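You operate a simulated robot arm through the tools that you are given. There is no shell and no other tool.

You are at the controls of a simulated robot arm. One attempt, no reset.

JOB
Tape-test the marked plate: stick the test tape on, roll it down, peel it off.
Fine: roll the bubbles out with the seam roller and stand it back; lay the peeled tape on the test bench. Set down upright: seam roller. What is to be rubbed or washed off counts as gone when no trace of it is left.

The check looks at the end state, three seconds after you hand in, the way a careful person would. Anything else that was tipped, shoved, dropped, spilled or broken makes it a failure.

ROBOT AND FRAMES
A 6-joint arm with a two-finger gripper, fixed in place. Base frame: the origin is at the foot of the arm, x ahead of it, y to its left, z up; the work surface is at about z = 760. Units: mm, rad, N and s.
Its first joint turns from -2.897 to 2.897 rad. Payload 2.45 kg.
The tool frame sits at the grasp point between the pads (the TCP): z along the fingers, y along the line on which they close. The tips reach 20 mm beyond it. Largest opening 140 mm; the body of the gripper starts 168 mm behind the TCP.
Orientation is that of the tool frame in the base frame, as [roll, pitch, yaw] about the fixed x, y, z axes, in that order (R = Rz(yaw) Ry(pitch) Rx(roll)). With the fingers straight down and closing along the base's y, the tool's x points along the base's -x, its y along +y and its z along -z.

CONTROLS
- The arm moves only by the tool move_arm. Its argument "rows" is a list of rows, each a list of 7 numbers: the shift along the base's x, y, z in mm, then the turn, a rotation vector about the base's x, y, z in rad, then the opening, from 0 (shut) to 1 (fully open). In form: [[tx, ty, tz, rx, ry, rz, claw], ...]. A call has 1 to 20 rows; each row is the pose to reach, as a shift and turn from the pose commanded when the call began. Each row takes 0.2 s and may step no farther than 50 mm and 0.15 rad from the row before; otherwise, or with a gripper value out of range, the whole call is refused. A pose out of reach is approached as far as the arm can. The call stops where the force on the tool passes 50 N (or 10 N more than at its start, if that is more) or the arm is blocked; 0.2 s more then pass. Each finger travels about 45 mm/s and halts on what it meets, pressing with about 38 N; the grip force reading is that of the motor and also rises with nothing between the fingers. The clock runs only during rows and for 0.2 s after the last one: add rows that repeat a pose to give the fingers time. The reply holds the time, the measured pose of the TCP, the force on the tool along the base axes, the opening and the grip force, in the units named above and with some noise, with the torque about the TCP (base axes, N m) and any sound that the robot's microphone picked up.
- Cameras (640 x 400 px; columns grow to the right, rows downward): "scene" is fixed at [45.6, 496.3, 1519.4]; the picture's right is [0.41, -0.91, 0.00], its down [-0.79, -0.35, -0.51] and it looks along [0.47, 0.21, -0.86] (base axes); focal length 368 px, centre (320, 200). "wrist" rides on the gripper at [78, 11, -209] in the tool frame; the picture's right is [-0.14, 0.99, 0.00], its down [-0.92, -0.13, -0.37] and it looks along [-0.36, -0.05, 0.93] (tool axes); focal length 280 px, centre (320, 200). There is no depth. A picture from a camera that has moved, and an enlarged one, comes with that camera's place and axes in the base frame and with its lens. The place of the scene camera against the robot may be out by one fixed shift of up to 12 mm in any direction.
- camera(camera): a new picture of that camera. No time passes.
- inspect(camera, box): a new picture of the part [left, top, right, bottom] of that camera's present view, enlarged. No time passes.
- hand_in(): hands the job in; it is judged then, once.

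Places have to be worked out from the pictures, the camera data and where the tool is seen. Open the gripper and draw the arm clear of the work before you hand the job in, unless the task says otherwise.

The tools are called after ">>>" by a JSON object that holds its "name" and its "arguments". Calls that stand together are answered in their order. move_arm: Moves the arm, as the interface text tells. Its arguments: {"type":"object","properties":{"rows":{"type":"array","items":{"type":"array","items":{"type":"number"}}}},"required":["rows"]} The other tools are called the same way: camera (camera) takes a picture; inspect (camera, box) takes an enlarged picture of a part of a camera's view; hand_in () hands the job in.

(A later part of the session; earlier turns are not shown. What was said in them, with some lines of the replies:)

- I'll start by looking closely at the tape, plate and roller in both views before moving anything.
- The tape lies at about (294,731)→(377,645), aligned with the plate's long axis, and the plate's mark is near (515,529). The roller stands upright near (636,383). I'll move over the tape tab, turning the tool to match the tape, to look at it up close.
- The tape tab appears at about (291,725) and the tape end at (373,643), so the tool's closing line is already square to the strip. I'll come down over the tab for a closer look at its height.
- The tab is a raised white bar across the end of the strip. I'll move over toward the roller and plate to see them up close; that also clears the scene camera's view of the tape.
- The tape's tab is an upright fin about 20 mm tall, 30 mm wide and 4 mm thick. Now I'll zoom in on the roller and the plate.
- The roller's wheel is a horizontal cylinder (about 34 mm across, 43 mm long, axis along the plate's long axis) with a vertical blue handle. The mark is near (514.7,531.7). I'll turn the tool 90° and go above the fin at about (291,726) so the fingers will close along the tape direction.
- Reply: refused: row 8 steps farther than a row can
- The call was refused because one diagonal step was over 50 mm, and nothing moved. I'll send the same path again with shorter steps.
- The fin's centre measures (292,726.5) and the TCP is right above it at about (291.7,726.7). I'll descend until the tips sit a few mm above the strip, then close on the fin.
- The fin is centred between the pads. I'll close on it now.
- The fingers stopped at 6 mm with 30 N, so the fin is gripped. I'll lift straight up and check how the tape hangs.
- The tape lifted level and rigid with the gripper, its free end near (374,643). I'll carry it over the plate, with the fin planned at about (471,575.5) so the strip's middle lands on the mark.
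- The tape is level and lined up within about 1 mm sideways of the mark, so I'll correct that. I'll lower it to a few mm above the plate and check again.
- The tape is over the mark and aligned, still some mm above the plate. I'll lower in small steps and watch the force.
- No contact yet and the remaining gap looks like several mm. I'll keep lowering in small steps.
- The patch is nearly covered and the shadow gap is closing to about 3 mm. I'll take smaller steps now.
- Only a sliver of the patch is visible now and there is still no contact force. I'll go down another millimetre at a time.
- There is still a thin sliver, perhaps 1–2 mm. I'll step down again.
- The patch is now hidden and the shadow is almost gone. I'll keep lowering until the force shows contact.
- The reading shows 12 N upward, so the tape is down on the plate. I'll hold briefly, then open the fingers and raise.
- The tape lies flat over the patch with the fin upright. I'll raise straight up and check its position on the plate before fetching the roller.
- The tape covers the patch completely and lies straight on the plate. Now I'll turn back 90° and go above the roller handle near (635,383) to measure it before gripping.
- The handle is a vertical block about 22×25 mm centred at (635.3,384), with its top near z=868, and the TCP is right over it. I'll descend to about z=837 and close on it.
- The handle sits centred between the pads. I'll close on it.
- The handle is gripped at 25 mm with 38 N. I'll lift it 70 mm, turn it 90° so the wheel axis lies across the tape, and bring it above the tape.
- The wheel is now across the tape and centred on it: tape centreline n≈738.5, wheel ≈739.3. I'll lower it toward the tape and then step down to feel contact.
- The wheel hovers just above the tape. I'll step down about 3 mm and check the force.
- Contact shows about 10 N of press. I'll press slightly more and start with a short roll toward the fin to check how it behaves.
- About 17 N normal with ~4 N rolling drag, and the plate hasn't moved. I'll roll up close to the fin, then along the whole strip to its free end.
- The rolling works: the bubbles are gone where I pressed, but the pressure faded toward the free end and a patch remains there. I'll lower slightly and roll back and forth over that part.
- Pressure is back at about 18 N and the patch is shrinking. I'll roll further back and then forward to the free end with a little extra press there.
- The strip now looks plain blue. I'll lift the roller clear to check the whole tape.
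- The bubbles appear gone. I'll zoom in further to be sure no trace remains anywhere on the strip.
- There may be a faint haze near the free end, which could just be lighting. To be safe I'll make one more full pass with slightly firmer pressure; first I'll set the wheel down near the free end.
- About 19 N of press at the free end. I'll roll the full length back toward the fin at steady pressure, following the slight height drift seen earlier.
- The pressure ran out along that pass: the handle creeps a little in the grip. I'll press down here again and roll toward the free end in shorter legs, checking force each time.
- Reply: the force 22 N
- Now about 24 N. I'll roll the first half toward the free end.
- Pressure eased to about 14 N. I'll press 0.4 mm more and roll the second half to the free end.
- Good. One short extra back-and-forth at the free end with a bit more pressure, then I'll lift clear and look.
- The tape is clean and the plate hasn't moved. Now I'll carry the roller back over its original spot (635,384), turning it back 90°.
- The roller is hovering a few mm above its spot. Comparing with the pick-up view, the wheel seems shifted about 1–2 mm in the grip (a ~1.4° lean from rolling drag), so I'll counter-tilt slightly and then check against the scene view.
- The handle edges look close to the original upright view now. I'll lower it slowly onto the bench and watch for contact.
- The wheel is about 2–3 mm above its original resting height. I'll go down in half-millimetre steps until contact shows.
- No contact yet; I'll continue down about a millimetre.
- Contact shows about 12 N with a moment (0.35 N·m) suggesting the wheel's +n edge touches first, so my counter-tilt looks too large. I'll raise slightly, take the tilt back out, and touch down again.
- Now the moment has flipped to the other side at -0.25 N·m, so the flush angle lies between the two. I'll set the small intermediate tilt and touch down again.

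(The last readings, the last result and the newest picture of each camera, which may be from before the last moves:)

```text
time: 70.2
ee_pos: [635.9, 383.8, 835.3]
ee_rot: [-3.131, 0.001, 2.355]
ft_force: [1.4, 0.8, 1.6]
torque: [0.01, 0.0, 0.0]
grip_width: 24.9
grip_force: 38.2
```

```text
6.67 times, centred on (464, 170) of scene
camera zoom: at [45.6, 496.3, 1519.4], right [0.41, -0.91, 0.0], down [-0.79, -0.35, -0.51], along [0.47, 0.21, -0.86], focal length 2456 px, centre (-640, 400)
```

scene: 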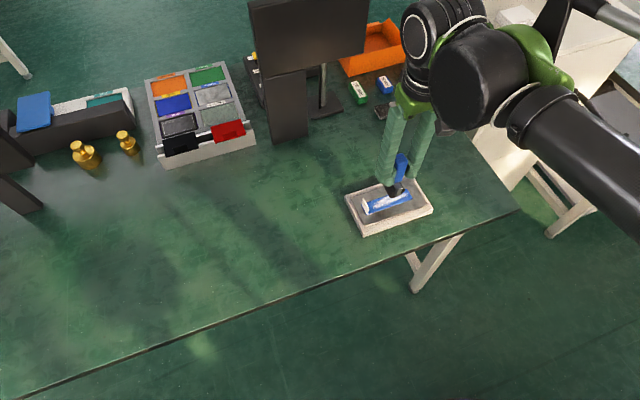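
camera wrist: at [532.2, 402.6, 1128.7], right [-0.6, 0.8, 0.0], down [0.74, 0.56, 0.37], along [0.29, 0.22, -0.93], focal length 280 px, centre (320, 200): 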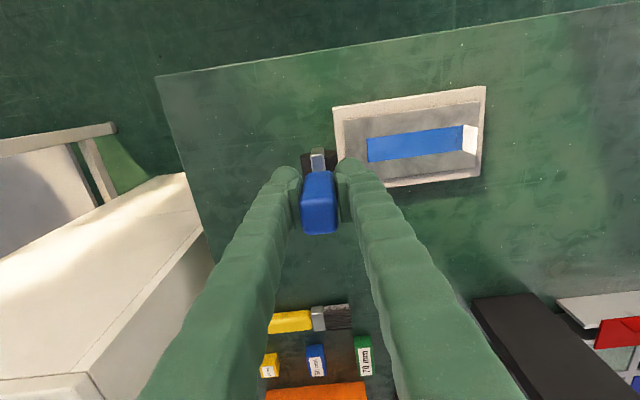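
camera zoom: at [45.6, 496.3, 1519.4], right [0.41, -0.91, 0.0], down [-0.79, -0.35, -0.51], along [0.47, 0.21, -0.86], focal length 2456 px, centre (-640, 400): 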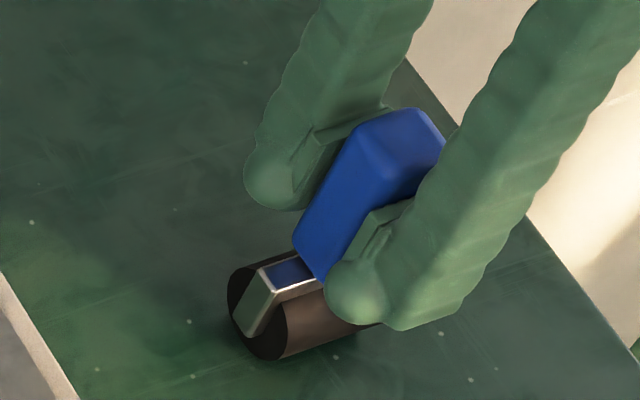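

The torque is now zero with light contact, so the roller is standing flush at its original spot. I'll open the fingers gently.

>>> {"name": "move_arm", "arguments": {"rows": [[0, 0, 0, 0, 0, 0, 0.15], [0, 0, 0, 0, 0, 0, 0.2], [0, 0, 0, 0, 0, 0, 0.25], [0, 0, 0, 0, 0, 0, 0.3], [0, 0, 0, 0, 0, 0, 0.4], [0, 0, 0, 0, 0, 0, 0.4]]}}

>>> {"name": "inspect", "arguments": {"camera": "scene", "box": [416, 140, 512, 200]}}

>>> {"name": "inspect", "arguments": {"camera": "wrist", "box": [220, 100, 420, 225]}}

```text
time: 71.6
ee_pos: [635.4, 383.4, 835.1]
ee_rot: [-3.13, 0.001, 2.355]
ft_force: [0.1, -0.5, 0.3]
torque: [0.01, 0.0, 0.02]
grip_width: 55.8
grip_force: 0.0
```

```text
6.67 times, centred on (464, 170) of scene
camera zoom: at [45.6, 496.3, 1519.4], right [0.41, -0.91, 0.0], down [-0.79, -0.35, -0.51], along [0.47, 0.21, -0.86], focal length 2456 px, centre (-640, 400)
```

zoom: 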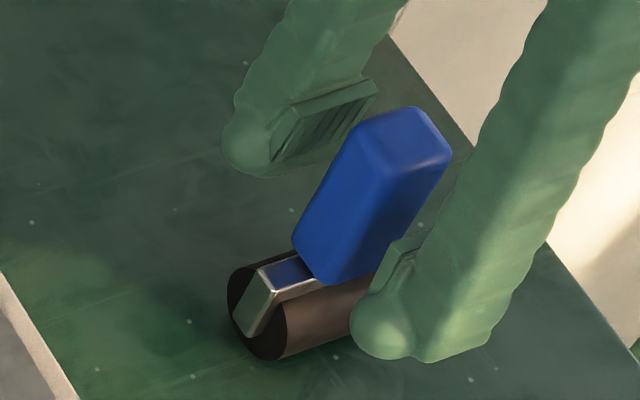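

```text
3.20 times, centred on (320, 162) of wrist
camera zoom: at [589.4, 448.5, 1043.3], right [0.8, 0.6, -0.01], down [0.56, -0.74, 0.37], along [0.22, -0.3, -0.93], focal length 897 px, centre (320, 320)
```

zoom: 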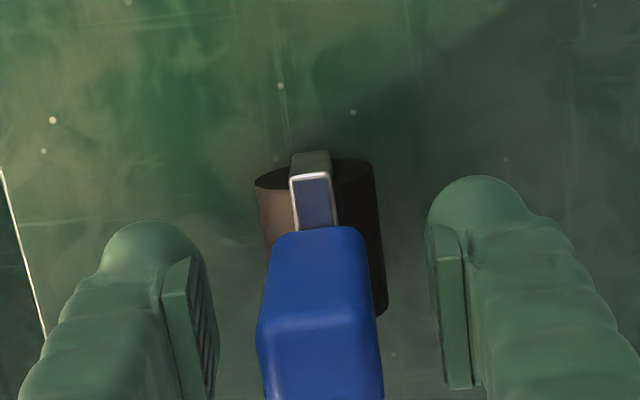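

The roller stands free and upright where it was. I'll withdraw straight up, remove the small tilt and verify it stays put.

>>> {"name": "move_arm", "arguments": {"rows": [[0, 0, 10, 0, 0, 0, 0.45], [0, 0, 40, 0, 0, 0, 0.45], [0, 0, 80, 0, 0, 0, 0.45], [0, 0, 115, 0.007, -0.007, 0, 0.45], [-15, 20, 130, 0.007, -0.007, 0, 0.45], [-40, 50, 130, 0.007, -0.007, 0, 0.45], [-40, 50, 130, 0.007, -0.007, 0, 0.45]]}}

>>> {"name": "camera", "arguments": {"camera": "scene"}}

>>> {"name": "inspect", "arguments": {"camera": "scene", "box": [416, 140, 512, 200]}}

>>> {"name": "camera", "arguments": {"camera": "wrist"}}

```text
time: 73.2
ee_pos: [596.0, 434.0, 964.1]
ee_rot: [-3.141, 0.002, 2.355]
ft_force: [-0.3, 0.3, 0.2]
torque: [0.01, 0.0, 0.01]
grip_width: 62.8
grip_force: 0.2
```

```text
taken
```

scene: 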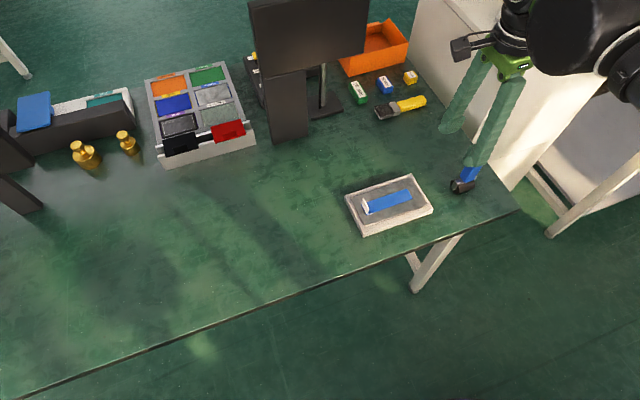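

```text
6.67 times, centred on (464, 170) of scene
camera zoom: at [45.6, 496.3, 1519.4], right [0.41, -0.91, 0.0], down [-0.79, -0.35, -0.51], along [0.47, 0.21, -0.86], focal length 2456 px, centre (-640, 400)
```

zoom: 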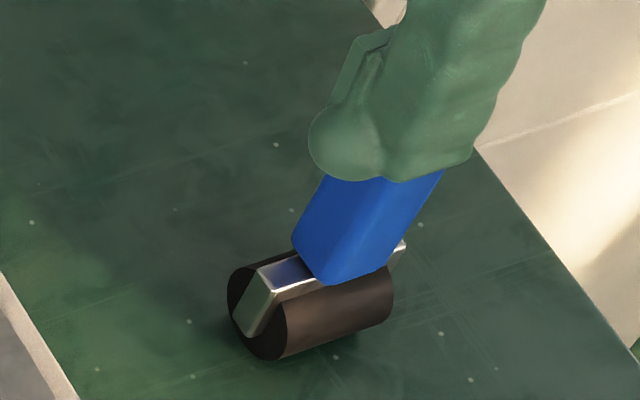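

```text
taken
camera wrist: at [547.8, 497.0, 1172.5], right [0.8, 0.6, 0.0], down [0.56, -0.74, 0.37], along [0.22, -0.29, -0.93], focal length 280 px, centre (320, 200)
```

wrist: 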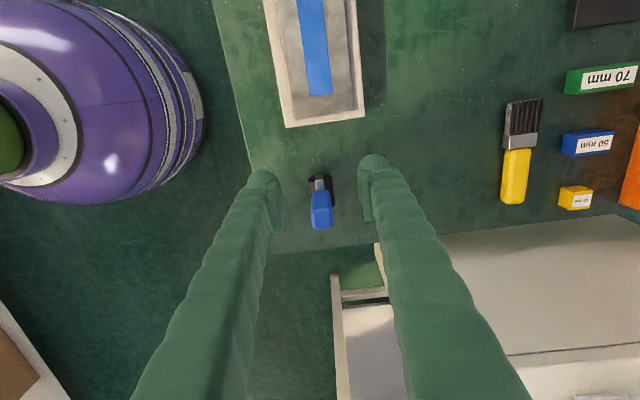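

The roller is back standing upright. Now I'll turn again and go above the tape's fin, near (470,575), to grip it for peeling.

>>> {"name": "move_arm", "arguments": {"rows": [[-3, 3, 0, 0, 0, 0.12, 0.45], [-12, 14, 0, 0, 0, 0.26, 0.45], [-24, 27, 0, 0, 0, 0.4, 0.45], [-36, 41, 0, 0, 0, 0.54, 0.45], [-48, 54, 0, 0, 0, 0.68, 0.4], [-60, 68, 0, 0, 0, 0.82, 0.35], [-72, 82, 0, 0, 0, 0.96, 0.35], [-84, 95, -10, 0, 0, 1.1, 0.35], [-96, 109, -25, 0, 0, 1.24, 0.35], [-108, 123, -45, 0, 0, 1.38, 0.35], [-120, 136, -65, 0, 0, 1.5, 0.35], [-124.7, 141, -84, 0, 0, 1.571, 0.35], [-124.7, 141, -84, 0, 0, 1.571, 0.35], [-124.7, 141, -84, 0, 0, 1.571, 0.35]]}}

>>> {"name": "inspect", "arguments": {"camera": "wrist", "box": [220, 120, 420, 245]}}

>>> {"name": "inspect", "arguments": {"camera": "scene", "box": [330, 165, 450, 240]}}

```text
time: 76.2
ee_pos: [472.4, 574.5, 880.3]
ee_rot: [-3.141, 0.003, -2.355]
ft_force: [0.1, -0.1, 0.2]
torque: [-0.03, -0.02, 0.0]
grip_width: 48.8
grip_force: 0.0
```

```text
3.20 times, centred on (320, 182) of wrist
camera zoom: at [409.1, 527.3, 1088.5], right [-0.6, 0.8, 0.0], down [0.74, 0.56, 0.37], along [0.29, 0.22, -0.93], focal length 897 px, centre (320, 256)
```

zoom: 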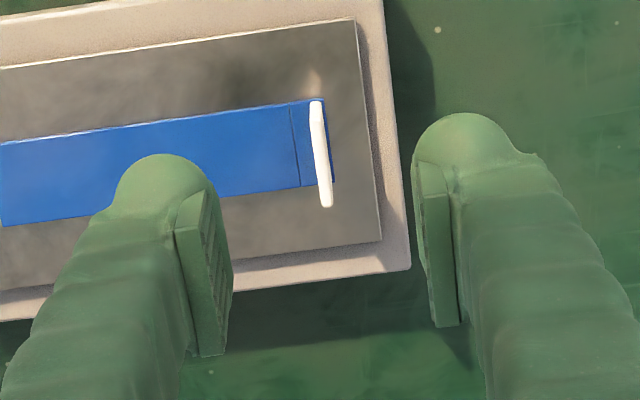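

```text
5.33 times, centred on (390, 202) of scene
camera zoom: at [45.6, 496.3, 1519.4], right [0.41, -0.91, 0.0], down [-0.79, -0.35, -0.51], along [0.47, 0.21, -0.86], focal length 1965 px, centre (-53, 187)
```

zoom: 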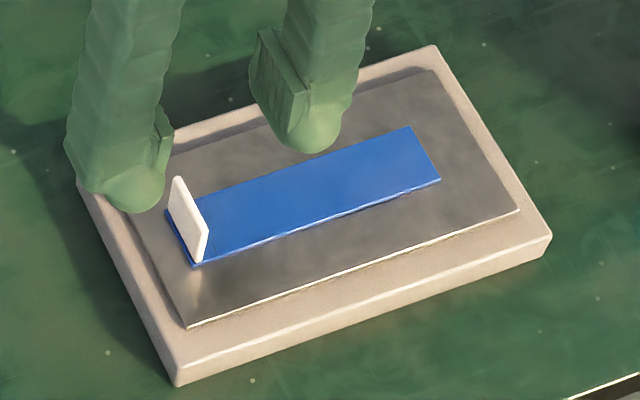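

The fin is centred between the open fingers at about (470.6,574). I'll descend to the same grip height as before, with tips about 5 mm above the strip.

>>> {"name": "move_arm", "arguments": {"rows": [[0, 0, -25, 0, 0, 0, 0.35], [0, 0, -50, 0, 0, 0, 0.35], [0, 0, -62, 0, 0, 0, 0.35], [0, 0, -68.8, 0, 0, 0, 0.35], [0, 0, -68.8, 0, 0, 0, 0.35]]}}

>>> {"name": "inspect", "arguments": {"camera": "wrist", "box": [220, 120, 420, 245]}}

```text
time: 77.4
ee_pos: [472.1, 574.4, 812.2]
ee_rot: [3.141, 0.002, -2.358]
ft_force: [0.1, 0.1, 0.3]
torque: [0.03, 0.04, -0.02]
grip_width: 48.9
grip_force: 0.0
```

```text
3.20 times, centred on (320, 182) of wrist
camera zoom: at [408.5, 526.6, 1020.0], right [-0.6, 0.8, 0.0], down [0.74, 0.56, 0.37], along [0.29, 0.22, -0.93], focal length 897 px, centre (320, 256)
```

zoom: 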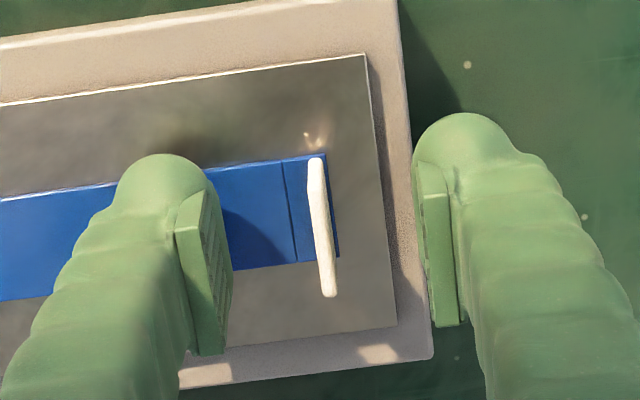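

Well centred. I'll close on the fin.

>>> {"name": "move_arm", "arguments": {"rows": [[0, 0, 0, 0, 0, 0, 0.2], [0, 0, 0, 0, 0, 0, 0.08], [0, 0, 0, 0, 0, 0, 0], [0, 0, 0, 0, 0, 0, 0], [0, 0, 0, 0, 0, 0, 0]]}}

>>> {"name": "inspect", "arguments": {"camera": "wrist", "box": [220, 120, 420, 245]}}

```text
time: 78.6
ee_pos: [470.1, 574.7, 812.1]
ee_rot: [3.141, 0.002, -2.356]
ft_force: [-2.4, 4.3, 1.0]
torque: [0.02, 0.05, 0.03]
grip_width: 5.9
grip_force: 30.5
```

```text
3.20 times, centred on (320, 182) of wrist
camera zoom: at [408.3, 526.9, 1020.1], right [-0.6, 0.8, 0.0], down [0.74, 0.56, 0.37], along [0.29, 0.22, -0.93], focal length 897 px, centre (320, 256)
```

zoom: 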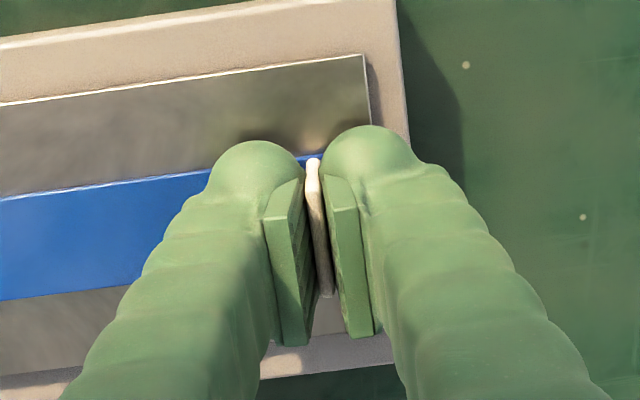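

The fin is gripped (6 mm, 30 N), and a small sideways reaction confirms the tape is stuck to the plate. I'll start the peel by lifting a little and watching the force.

>>> {"name": "move_arm", "arguments": {"rows": [[0, 0, 0.5, 0, 0, 0, 0], [0, 0, 1.0, 0, 0, 0, 0], [0, 0, 1.0, 0, 0, 0, 0]]}}

>>> {"name": "inspect", "arguments": {"camera": "scene", "box": [330, 165, 450, 240]}}

```text
time: 79.4
ee_pos: [472.7, 575.0, 813.8]
ee_rot: [3.141, 0.003, -2.358]
ft_force: [0.2, -0.2, 0.0]
torque: [-0.01, 0.02, 0.0]
grip_width: 6.0
grip_force: 30.6
```

```text
5.33 times, centred on (390, 202) of scene
camera zoom: at [45.6, 496.3, 1519.4], right [0.41, -0.91, 0.0], down [-0.79, -0.35, -0.51], along [0.47, 0.21, -0.86], focal length 1965 px, centre (-53, 187)
```

zoom: 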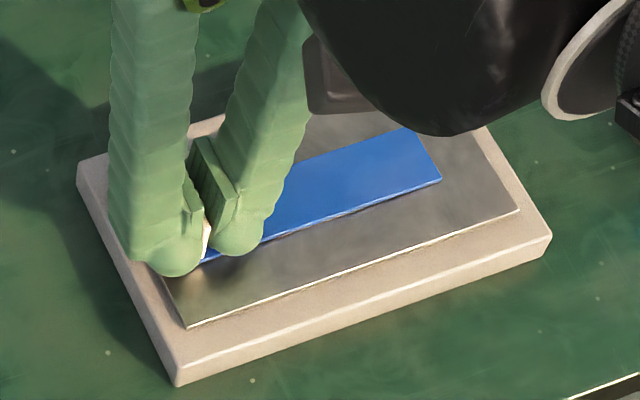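

The force is back to zero after 1 mm of lift, so the tape seems to be coming off freely. I'll continue lifting slowly while tilting nothing, and check the plate isn't coming with it.

>>> {"name": "move_arm", "arguments": {"rows": [[0, 0, 2, 0, 0, 0, 0], [0, 0, 4, 0, 0, 0, 0], [0, 0, 7, 0, 0, 0, 0], [0, 0, 10, 0, 0, 0, 0], [0, 0, 15, 0, 0, 0, 0], [0, 0, 20, 0, 0, 0, 0], [0, 0, 20, 0, 0, 0, 0]]}}

>>> {"name": "inspect", "arguments": {"camera": "scene", "box": [330, 165, 450, 240]}}

>>> {"name": "inspect", "arguments": {"camera": "wrist", "box": [120, 100, 376, 260]}}

```text
time: 81.0
ee_pos: [472.1, 575.5, 832.6]
ee_rot: [3.14, 0.002, -2.359]
ft_force: [1.0, 0.0, 0.5]
torque: [0.0, 0.02, -0.02]
grip_width: 6.4
grip_force: 31.3
```

```text
5.33 times, centred on (390, 202) of scene
camera zoom: at [45.6, 496.3, 1519.4], right [0.41, -0.91, 0.0], down [-0.79, -0.35, -0.51], along [0.47, 0.21, -0.86], focal length 1965 px, centre (-53, 187)
```

zoom: 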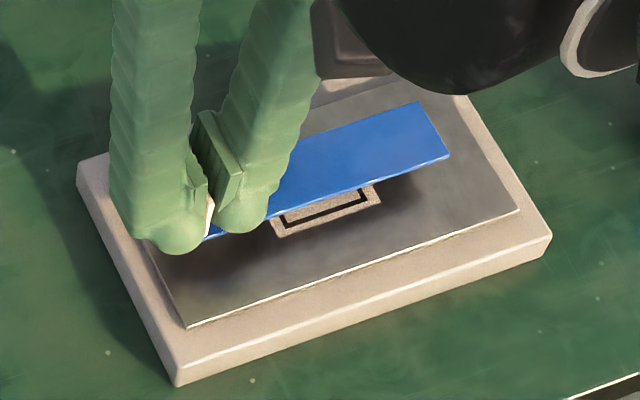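

```text
2.50 times, centred on (248, 180) of wrist
camera zoom: at [408.3, 527.5, 1041.3], right [-0.6, 0.8, 0.0], down [0.74, 0.56, 0.37], along [0.29, 0.22, -0.93], focal length 701 px, centre (500, 250)
```

zoom: 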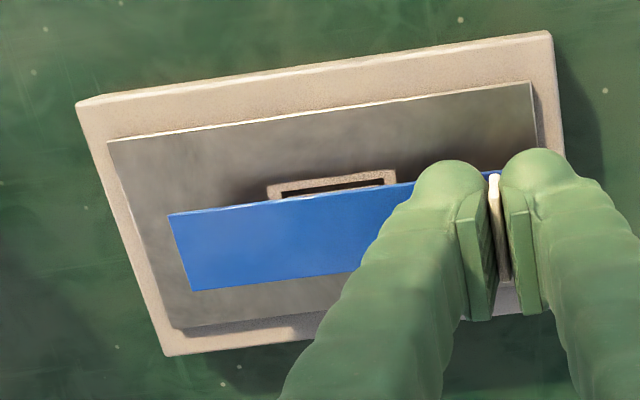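

The tape came off cleanly with the plate unmoved. I'll lift higher and carry it back to the open bench area where it lay before.

>>> {"name": "move_arm", "arguments": {"rows": [[0, 0, 20, 0, 0, 0, 0], [0, 0, 42, 0, 0, 0, 0], [-20, 17, 42, 0, 0, 0, 0], [-50, 42, 42, 0, 0, 0, 0], [-80, 67, 42, 0, 0, 0, 0], [-110, 92, 42, 0, 0, 0, 0], [-140, 117, 42, 0, 0, 0, 0], [-165, 139, 42, 0, 0, 0, 0], [-179.1, 151.2, 40, 0, 0, 0, 0], [-179.1, 151.2, 10, 0, 0, 0, 0], [-179.1, 151.2, -20, 0, 0, 0, 0], [-179.1, 151.2, -32, 0, 0, 0, 0], [-179.1, 151.2, -38, 0, 0, 0, 0], [-179.1, 151.2, -40, 0, 0, 0, 0], [-179.1, 151.2, -40, 0, 0, 0, 0]]}}

>>> {"name": "camera", "arguments": {"camera": "wrist"}}

>>> {"name": "inspect", "arguments": {"camera": "scene", "box": [240, 200, 352, 270]}}

```text
time: 84.2
ee_pos: [292.8, 726.4, 791.7]
ee_rot: [-3.141, 0.003, -2.359]
ft_force: [-0.9, 1.2, -0.8]
torque: [-0.01, 0.01, -0.01]
grip_width: 6.1
grip_force: 30.8
```

```text
taken
camera wrist: at [229.5, 678.8, 1001.0], right [-0.6, 0.8, 0.0], down [0.74, 0.56, 0.37], along [0.29, 0.22, -0.93], focal length 280 px, centre (320, 200)
```

wrist: 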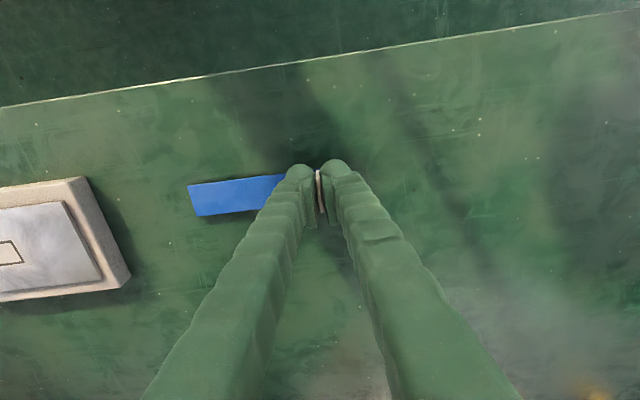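

```text
5.71 times, centred on (296, 235) of scene
camera zoom: at [45.6, 496.3, 1519.4], right [0.41, -0.91, 0.0], down [-0.79, -0.35, -0.51], along [0.47, 0.21, -0.86], focal length 2106 px, centre (457, 0)
```

zoom: 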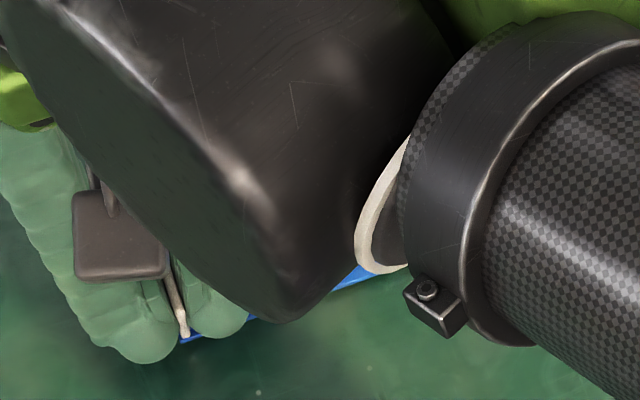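

The tape is a few mm above the bench at its old spot. I'll lower in small steps until it touches.

>>> {"name": "move_arm", "arguments": {"rows": [[0, 0, -1.5, 0, 0, 0, 0], [0, 0, -3, 0, 0, 0, 0], [0, 0, -3.6, 0, 0, 0, 0], [0, 0, -3.6, 0, 0, 0, 0]]}}

```text
time: 85.2
ee_pos: [293.4, 725.0, 790.1]
ee_rot: [3.141, 0.002, -2.357]
ft_force: [-0.6, 0.8, 0.6]
torque: [-0.03, 0.02, -0.04]
grip_width: 6.0
grip_force: 30.5
```

No contact yet; I'll go down another millimetre.

>>> {"name": "move_arm", "arguments": {"rows": [[0, 0, -0.5, 0, 0, 0, 0], [0, 0, -1, 0, 0, 0, 0], [0, 0, -1, 0, 0, 0, 0]]}}

```text
time: 86.0
ee_pos: [292.9, 726.0, 788.6]
ee_rot: [3.141, 0.002, -2.359]
ft_force: [0.1, 0.3, 0.2]
torque: [-0.01, -0.02, 0.01]
grip_width: 5.9
grip_force: 30.7
```

Still no contact force. I'll lower another millimetre.

>>> {"name": "move_arm", "arguments": {"rows": [[0, 0, -0.5, 0, 0, 0, 0], [0, 0, -1, 0, 0, 0, 0], [0, 0, -1, 0, 0, 0, 0]]}}

>>> {"name": "inspect", "arguments": {"camera": "wrist", "box": [160, 130, 360, 255]}}

```text
time: 86.8
ee_pos: [292.8, 726.4, 786.9]
ee_rot: [3.141, 0.001, -2.358]
ft_force: [1.6, 1.1, 7.8]
torque: [0.03, -0.04, -0.04]
grip_width: 5.8
grip_force: 30.5
```

```text
3.20 times, centred on (260, 192) of wrist
camera zoom: at [228.9, 678.4, 995.6], right [-0.6, 0.8, 0.0], down [0.74, 0.56, 0.37], along [0.29, 0.22, -0.93], focal length 897 px, centre (512, 224)
```

zoom: 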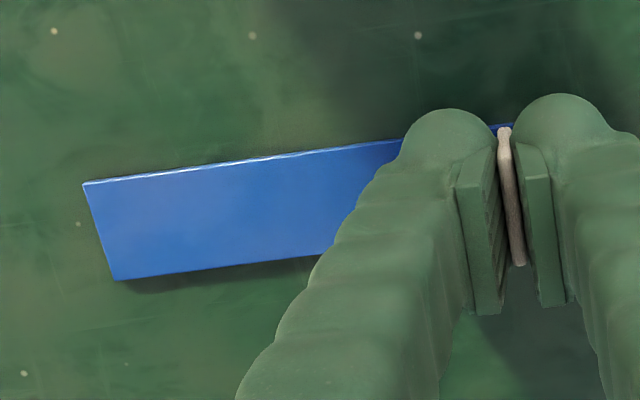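

The tape is down on the bench (8 N contact). I'll open the fingers slowly and then raise straight up.

>>> {"name": "move_arm", "arguments": {"rows": [[0, 0, 0.5, 0, 0, 0, 0], [0, 0, 0.5, 0, 0, 0, 0.1], [0, 0, 0.5, 0, 0, 0, 0.2], [0, 0, 0.5, 0, 0, 0, 0.3], [0, 0, 0.5, 0, 0, 0, 0.35], [0, 0, 10, 0, 0, 0, 0.35], [0, 0, 40, 0, 0, 0, 0.35], [0, 0, 80, 0, 0, 0, 0.35], [0, 0, 120, 0, 0, 0, 0.35], [0, 0, 120, 0, 0, 0, 0.35]]}}

>>> {"name": "camera", "arguments": {"camera": "wrist"}}

>>> {"name": "inspect", "arguments": {"camera": "wrist", "box": [200, 110, 360, 210]}}

>>> {"name": "inspect", "arguments": {"camera": "scene", "box": [330, 165, 450, 240]}}

```text
time: 89.0
ee_pos: [289.3, 725.8, 908.8]
ee_rot: [3.141, 0.003, -2.356]
ft_force: [-0.3, -0.2, -1.0]
torque: [-0.01, -0.01, 0.03]
grip_width: 48.9
grip_force: 0.0
```

```text
taken
camera wrist: at [226.7, 677.7, 1116.9], right [-0.6, 0.8, 0.0], down [0.74, 0.56, 0.37], along [0.29, 0.22, -0.93], focal length 280 px, centre (320, 200)
```

wrist: 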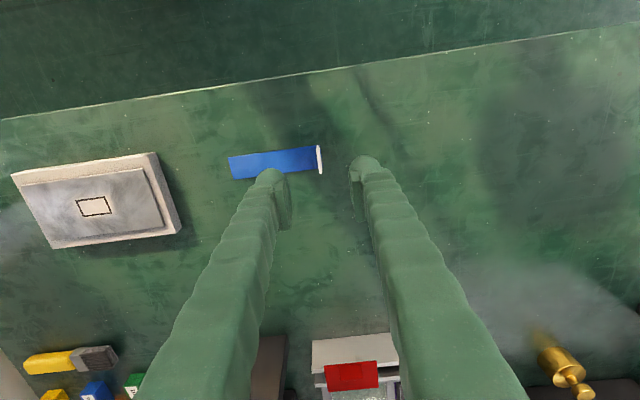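

```text
4.00 times, centred on (280, 160) of wrist
camera zoom: at [226.7, 677.7, 1116.9], right [-0.6, 0.8, 0.0], down [0.74, 0.56, 0.37], along [0.29, 0.22, -0.93], focal length 1122 px, centre (480, 360)
```

zoom: 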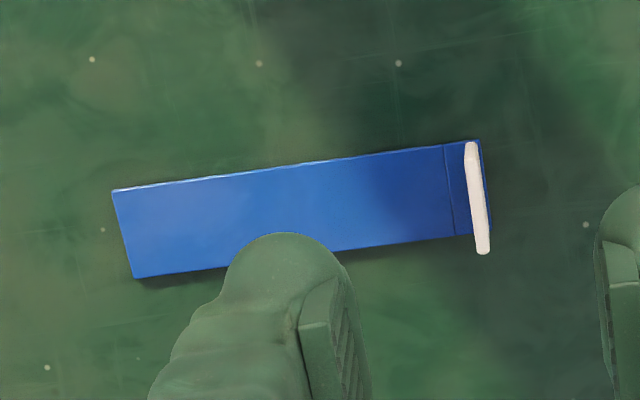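

```text
5.33 times, centred on (390, 202) of scene
camera zoom: at [45.6, 496.3, 1519.4], right [0.41, -0.91, 0.0], down [-0.79, -0.35, -0.51], along [0.47, 0.21, -0.86], focal length 1965 px, centre (-53, 187)
```

zoom: 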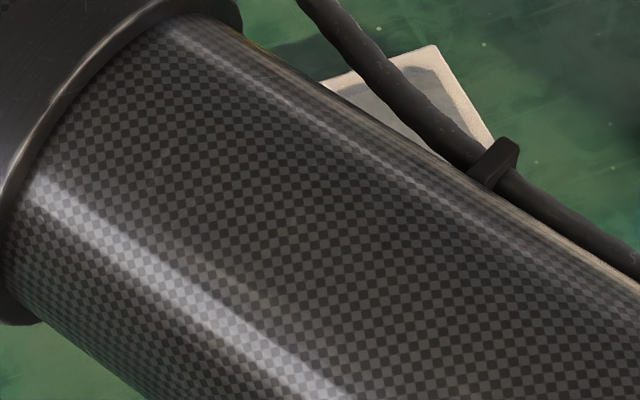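

The tape lies flat on the bench with its fin up. I'll move the arm back to its starting height and pose, gripper open, and then check the whole scene.

>>> {"name": "move_arm", "arguments": {"rows": [[0, 0, 40, 0, 0, 0, 0.4], [5, -8, 80, 0, 0, -0.1, 0.5], [15, -25, 115, 0, 0, -0.22, 0.6], [28, -46, 145, 0, 0, -0.34, 0.7], [42, -70, 170, 0, 0, -0.46, 0.8], [56, -94, 190, 0, 0, -0.58, 0.9], [70, -118, 206, 0, 0, -0.7, 1], [84, -139, 206, 0, 0, -0.785, 1], [84, -139, 206, 0, 0, -0.785, 1], [84, -139, 206, 0, 0, -0.785, 1]]}}

>>> {"name": "camera", "arguments": {"camera": "scene"}}

>>> {"name": "camera", "arguments": {"camera": "wrist"}}

>>> {"name": "inspect", "arguments": {"camera": "scene", "box": [330, 165, 450, 240]}}

>>> {"name": "inspect", "arguments": {"camera": "scene", "box": [416, 140, 512, 200]}}

>>> {"name": "inspect", "arguments": {"camera": "scene", "box": [248, 220, 344, 280]}}

```text
time: 91.2
ee_pos: [378.0, 585.7, 1113.0]
ee_rot: [-3.141, 0.002, 3.138]
ft_force: [0.5, -0.5, 0.1]
torque: [-0.01, -0.01, 0.03]
grip_width: 140.0
grip_force: 0.0
```

```text
taken
```

scene: 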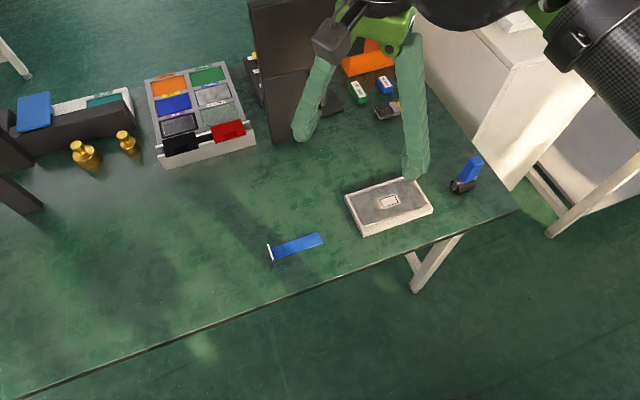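

```text
taken
camera wrist: at [299.1, 597.4, 1321.8], right [0.14, 0.99, 0.0], down [0.92, -0.13, 0.37], along [0.37, -0.05, -0.93], focal length 280 px, centre (320, 200)
```

wrist: 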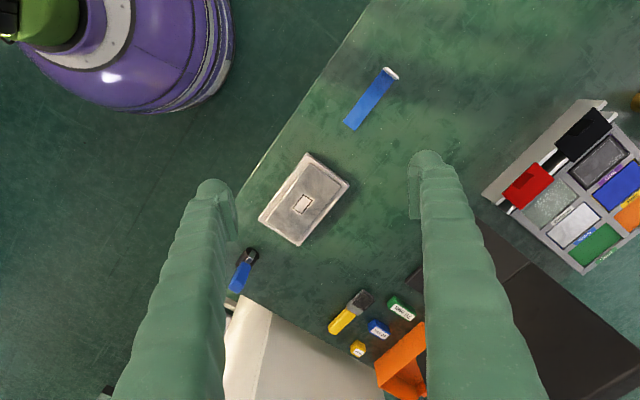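

```text
5.33 times, centred on (390, 202) of scene
camera zoom: at [45.6, 496.3, 1519.4], right [0.41, -0.91, 0.0], down [-0.79, -0.35, -0.51], along [0.47, 0.21, -0.86], focal length 1965 px, centre (-53, 187)
```

zoom: 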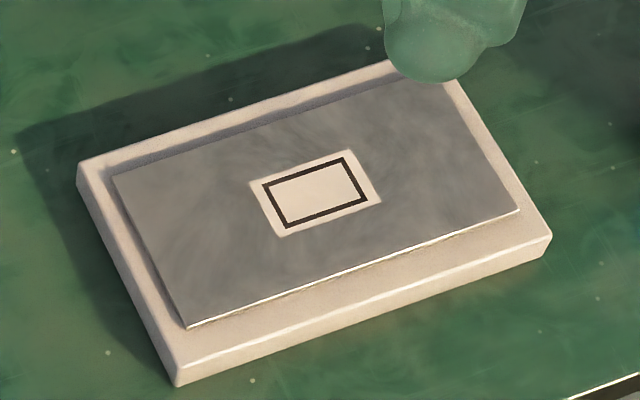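

```text
6.67 times, centred on (464, 170) of scene
camera zoom: at [45.6, 496.3, 1519.4], right [0.41, -0.91, 0.0], down [-0.79, -0.35, -0.51], along [0.47, 0.21, -0.86], focal length 2456 px, centre (-640, 400)
```

zoom: 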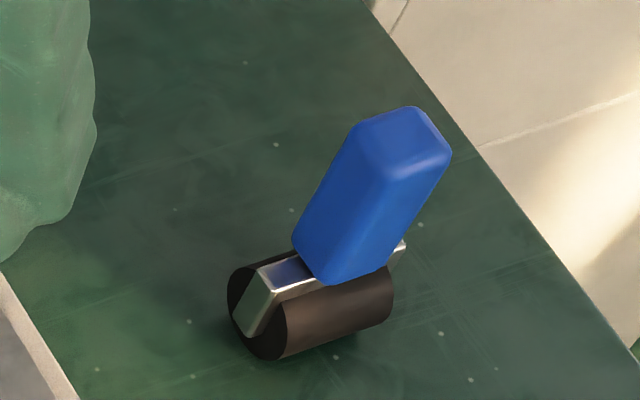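

```text
6.67 times, centred on (296, 250) of scene
camera zoom: at [45.6, 496.3, 1519.4], right [0.41, -0.91, 0.0], down [-0.79, -0.35, -0.51], along [0.47, 0.21, -0.86], focal length 2456 px, centre (480, -133)
```

zoom: 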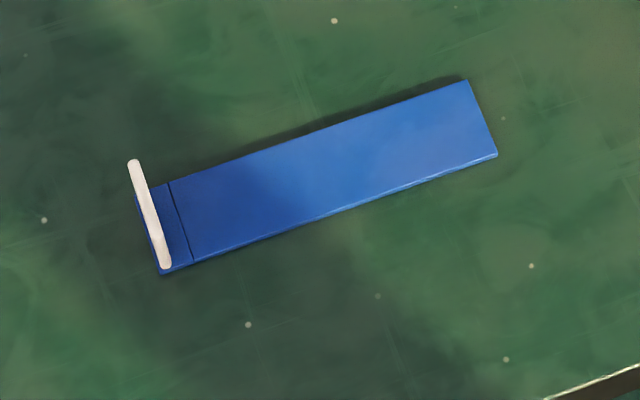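

Everything looks in order: plate unmoved, roller upright, tape on the bench. I'll take one last close look at the tape for any leftover bubbles.

>>> {"name": "inspect", "arguments": {"camera": "scene", "box": [292, 228, 324, 248]}}

>>> {"name": "inspect", "arguments": {"camera": "wrist", "box": [332, 60, 412, 135]}}

```text
16.00 times, centred on (308, 238) of scene
camera zoom: at [45.6, 496.3, 1519.4], right [0.41, -0.91, 0.0], down [-0.79, -0.35, -0.51], along [0.47, 0.21, -0.86], focal length 5895 px, centre (512, -408)
```

zoom: 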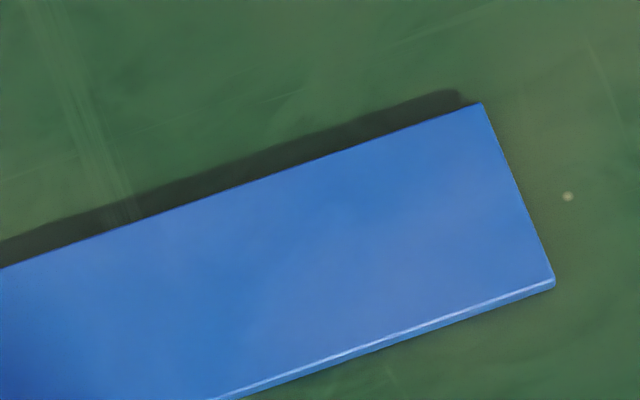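

```text
5.33 times, centred on (372, 98) of wrist
camera zoom: at [299.1, 597.4, 1321.8], right [0.14, 0.99, 0.0], down [0.92, -0.13, 0.37], along [0.37, -0.05, -0.93], focal length 1495 px, centre (43, 747)
```

zoom: 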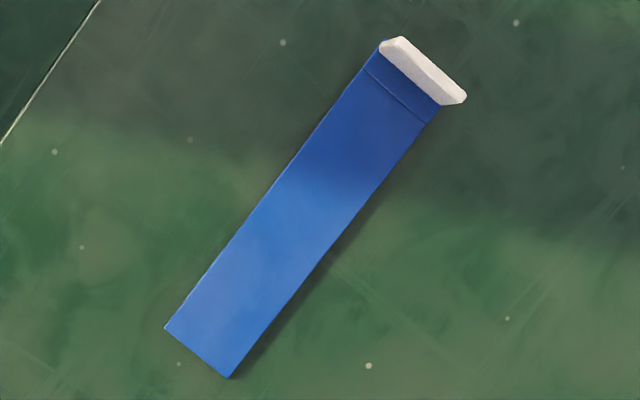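

No bubble pattern is left on the tape, only smooth lighting across it. The plate and everything else are as they were, the roller stands upright, and the arm is clear with the gripper open, so I'm handing in.

>>> {"name": "hand_in", "arguments": {}}

```text
The job is handed in.
```

I finished the tape test and handed it in; I haven't seen the check's verdict.

- **Tape on:** the tape went down over the marked patch and covered it fully. When I gripped the tab to peel it, it pushed back with about 5 N, which suggests it had stuck.
- **Bubbles:** I rolled the strip several times at roughly 10–24 N. Pressure faded at the ends of some passes because the handle crept slightly in the grip, so I went back over those parts. The last close-ups show plain blue with no bubble pattern.
- **Peel:** the tape came off almost freely, with close to no pulling force. The plate didn't move.
- **End state:** the tape lies flat on the bench where it started, and the roller stands upright within about 1 mm of its original spot. Nothing else in the pictures looks disturbed. The arm is back at its starting pose with the gripper open.
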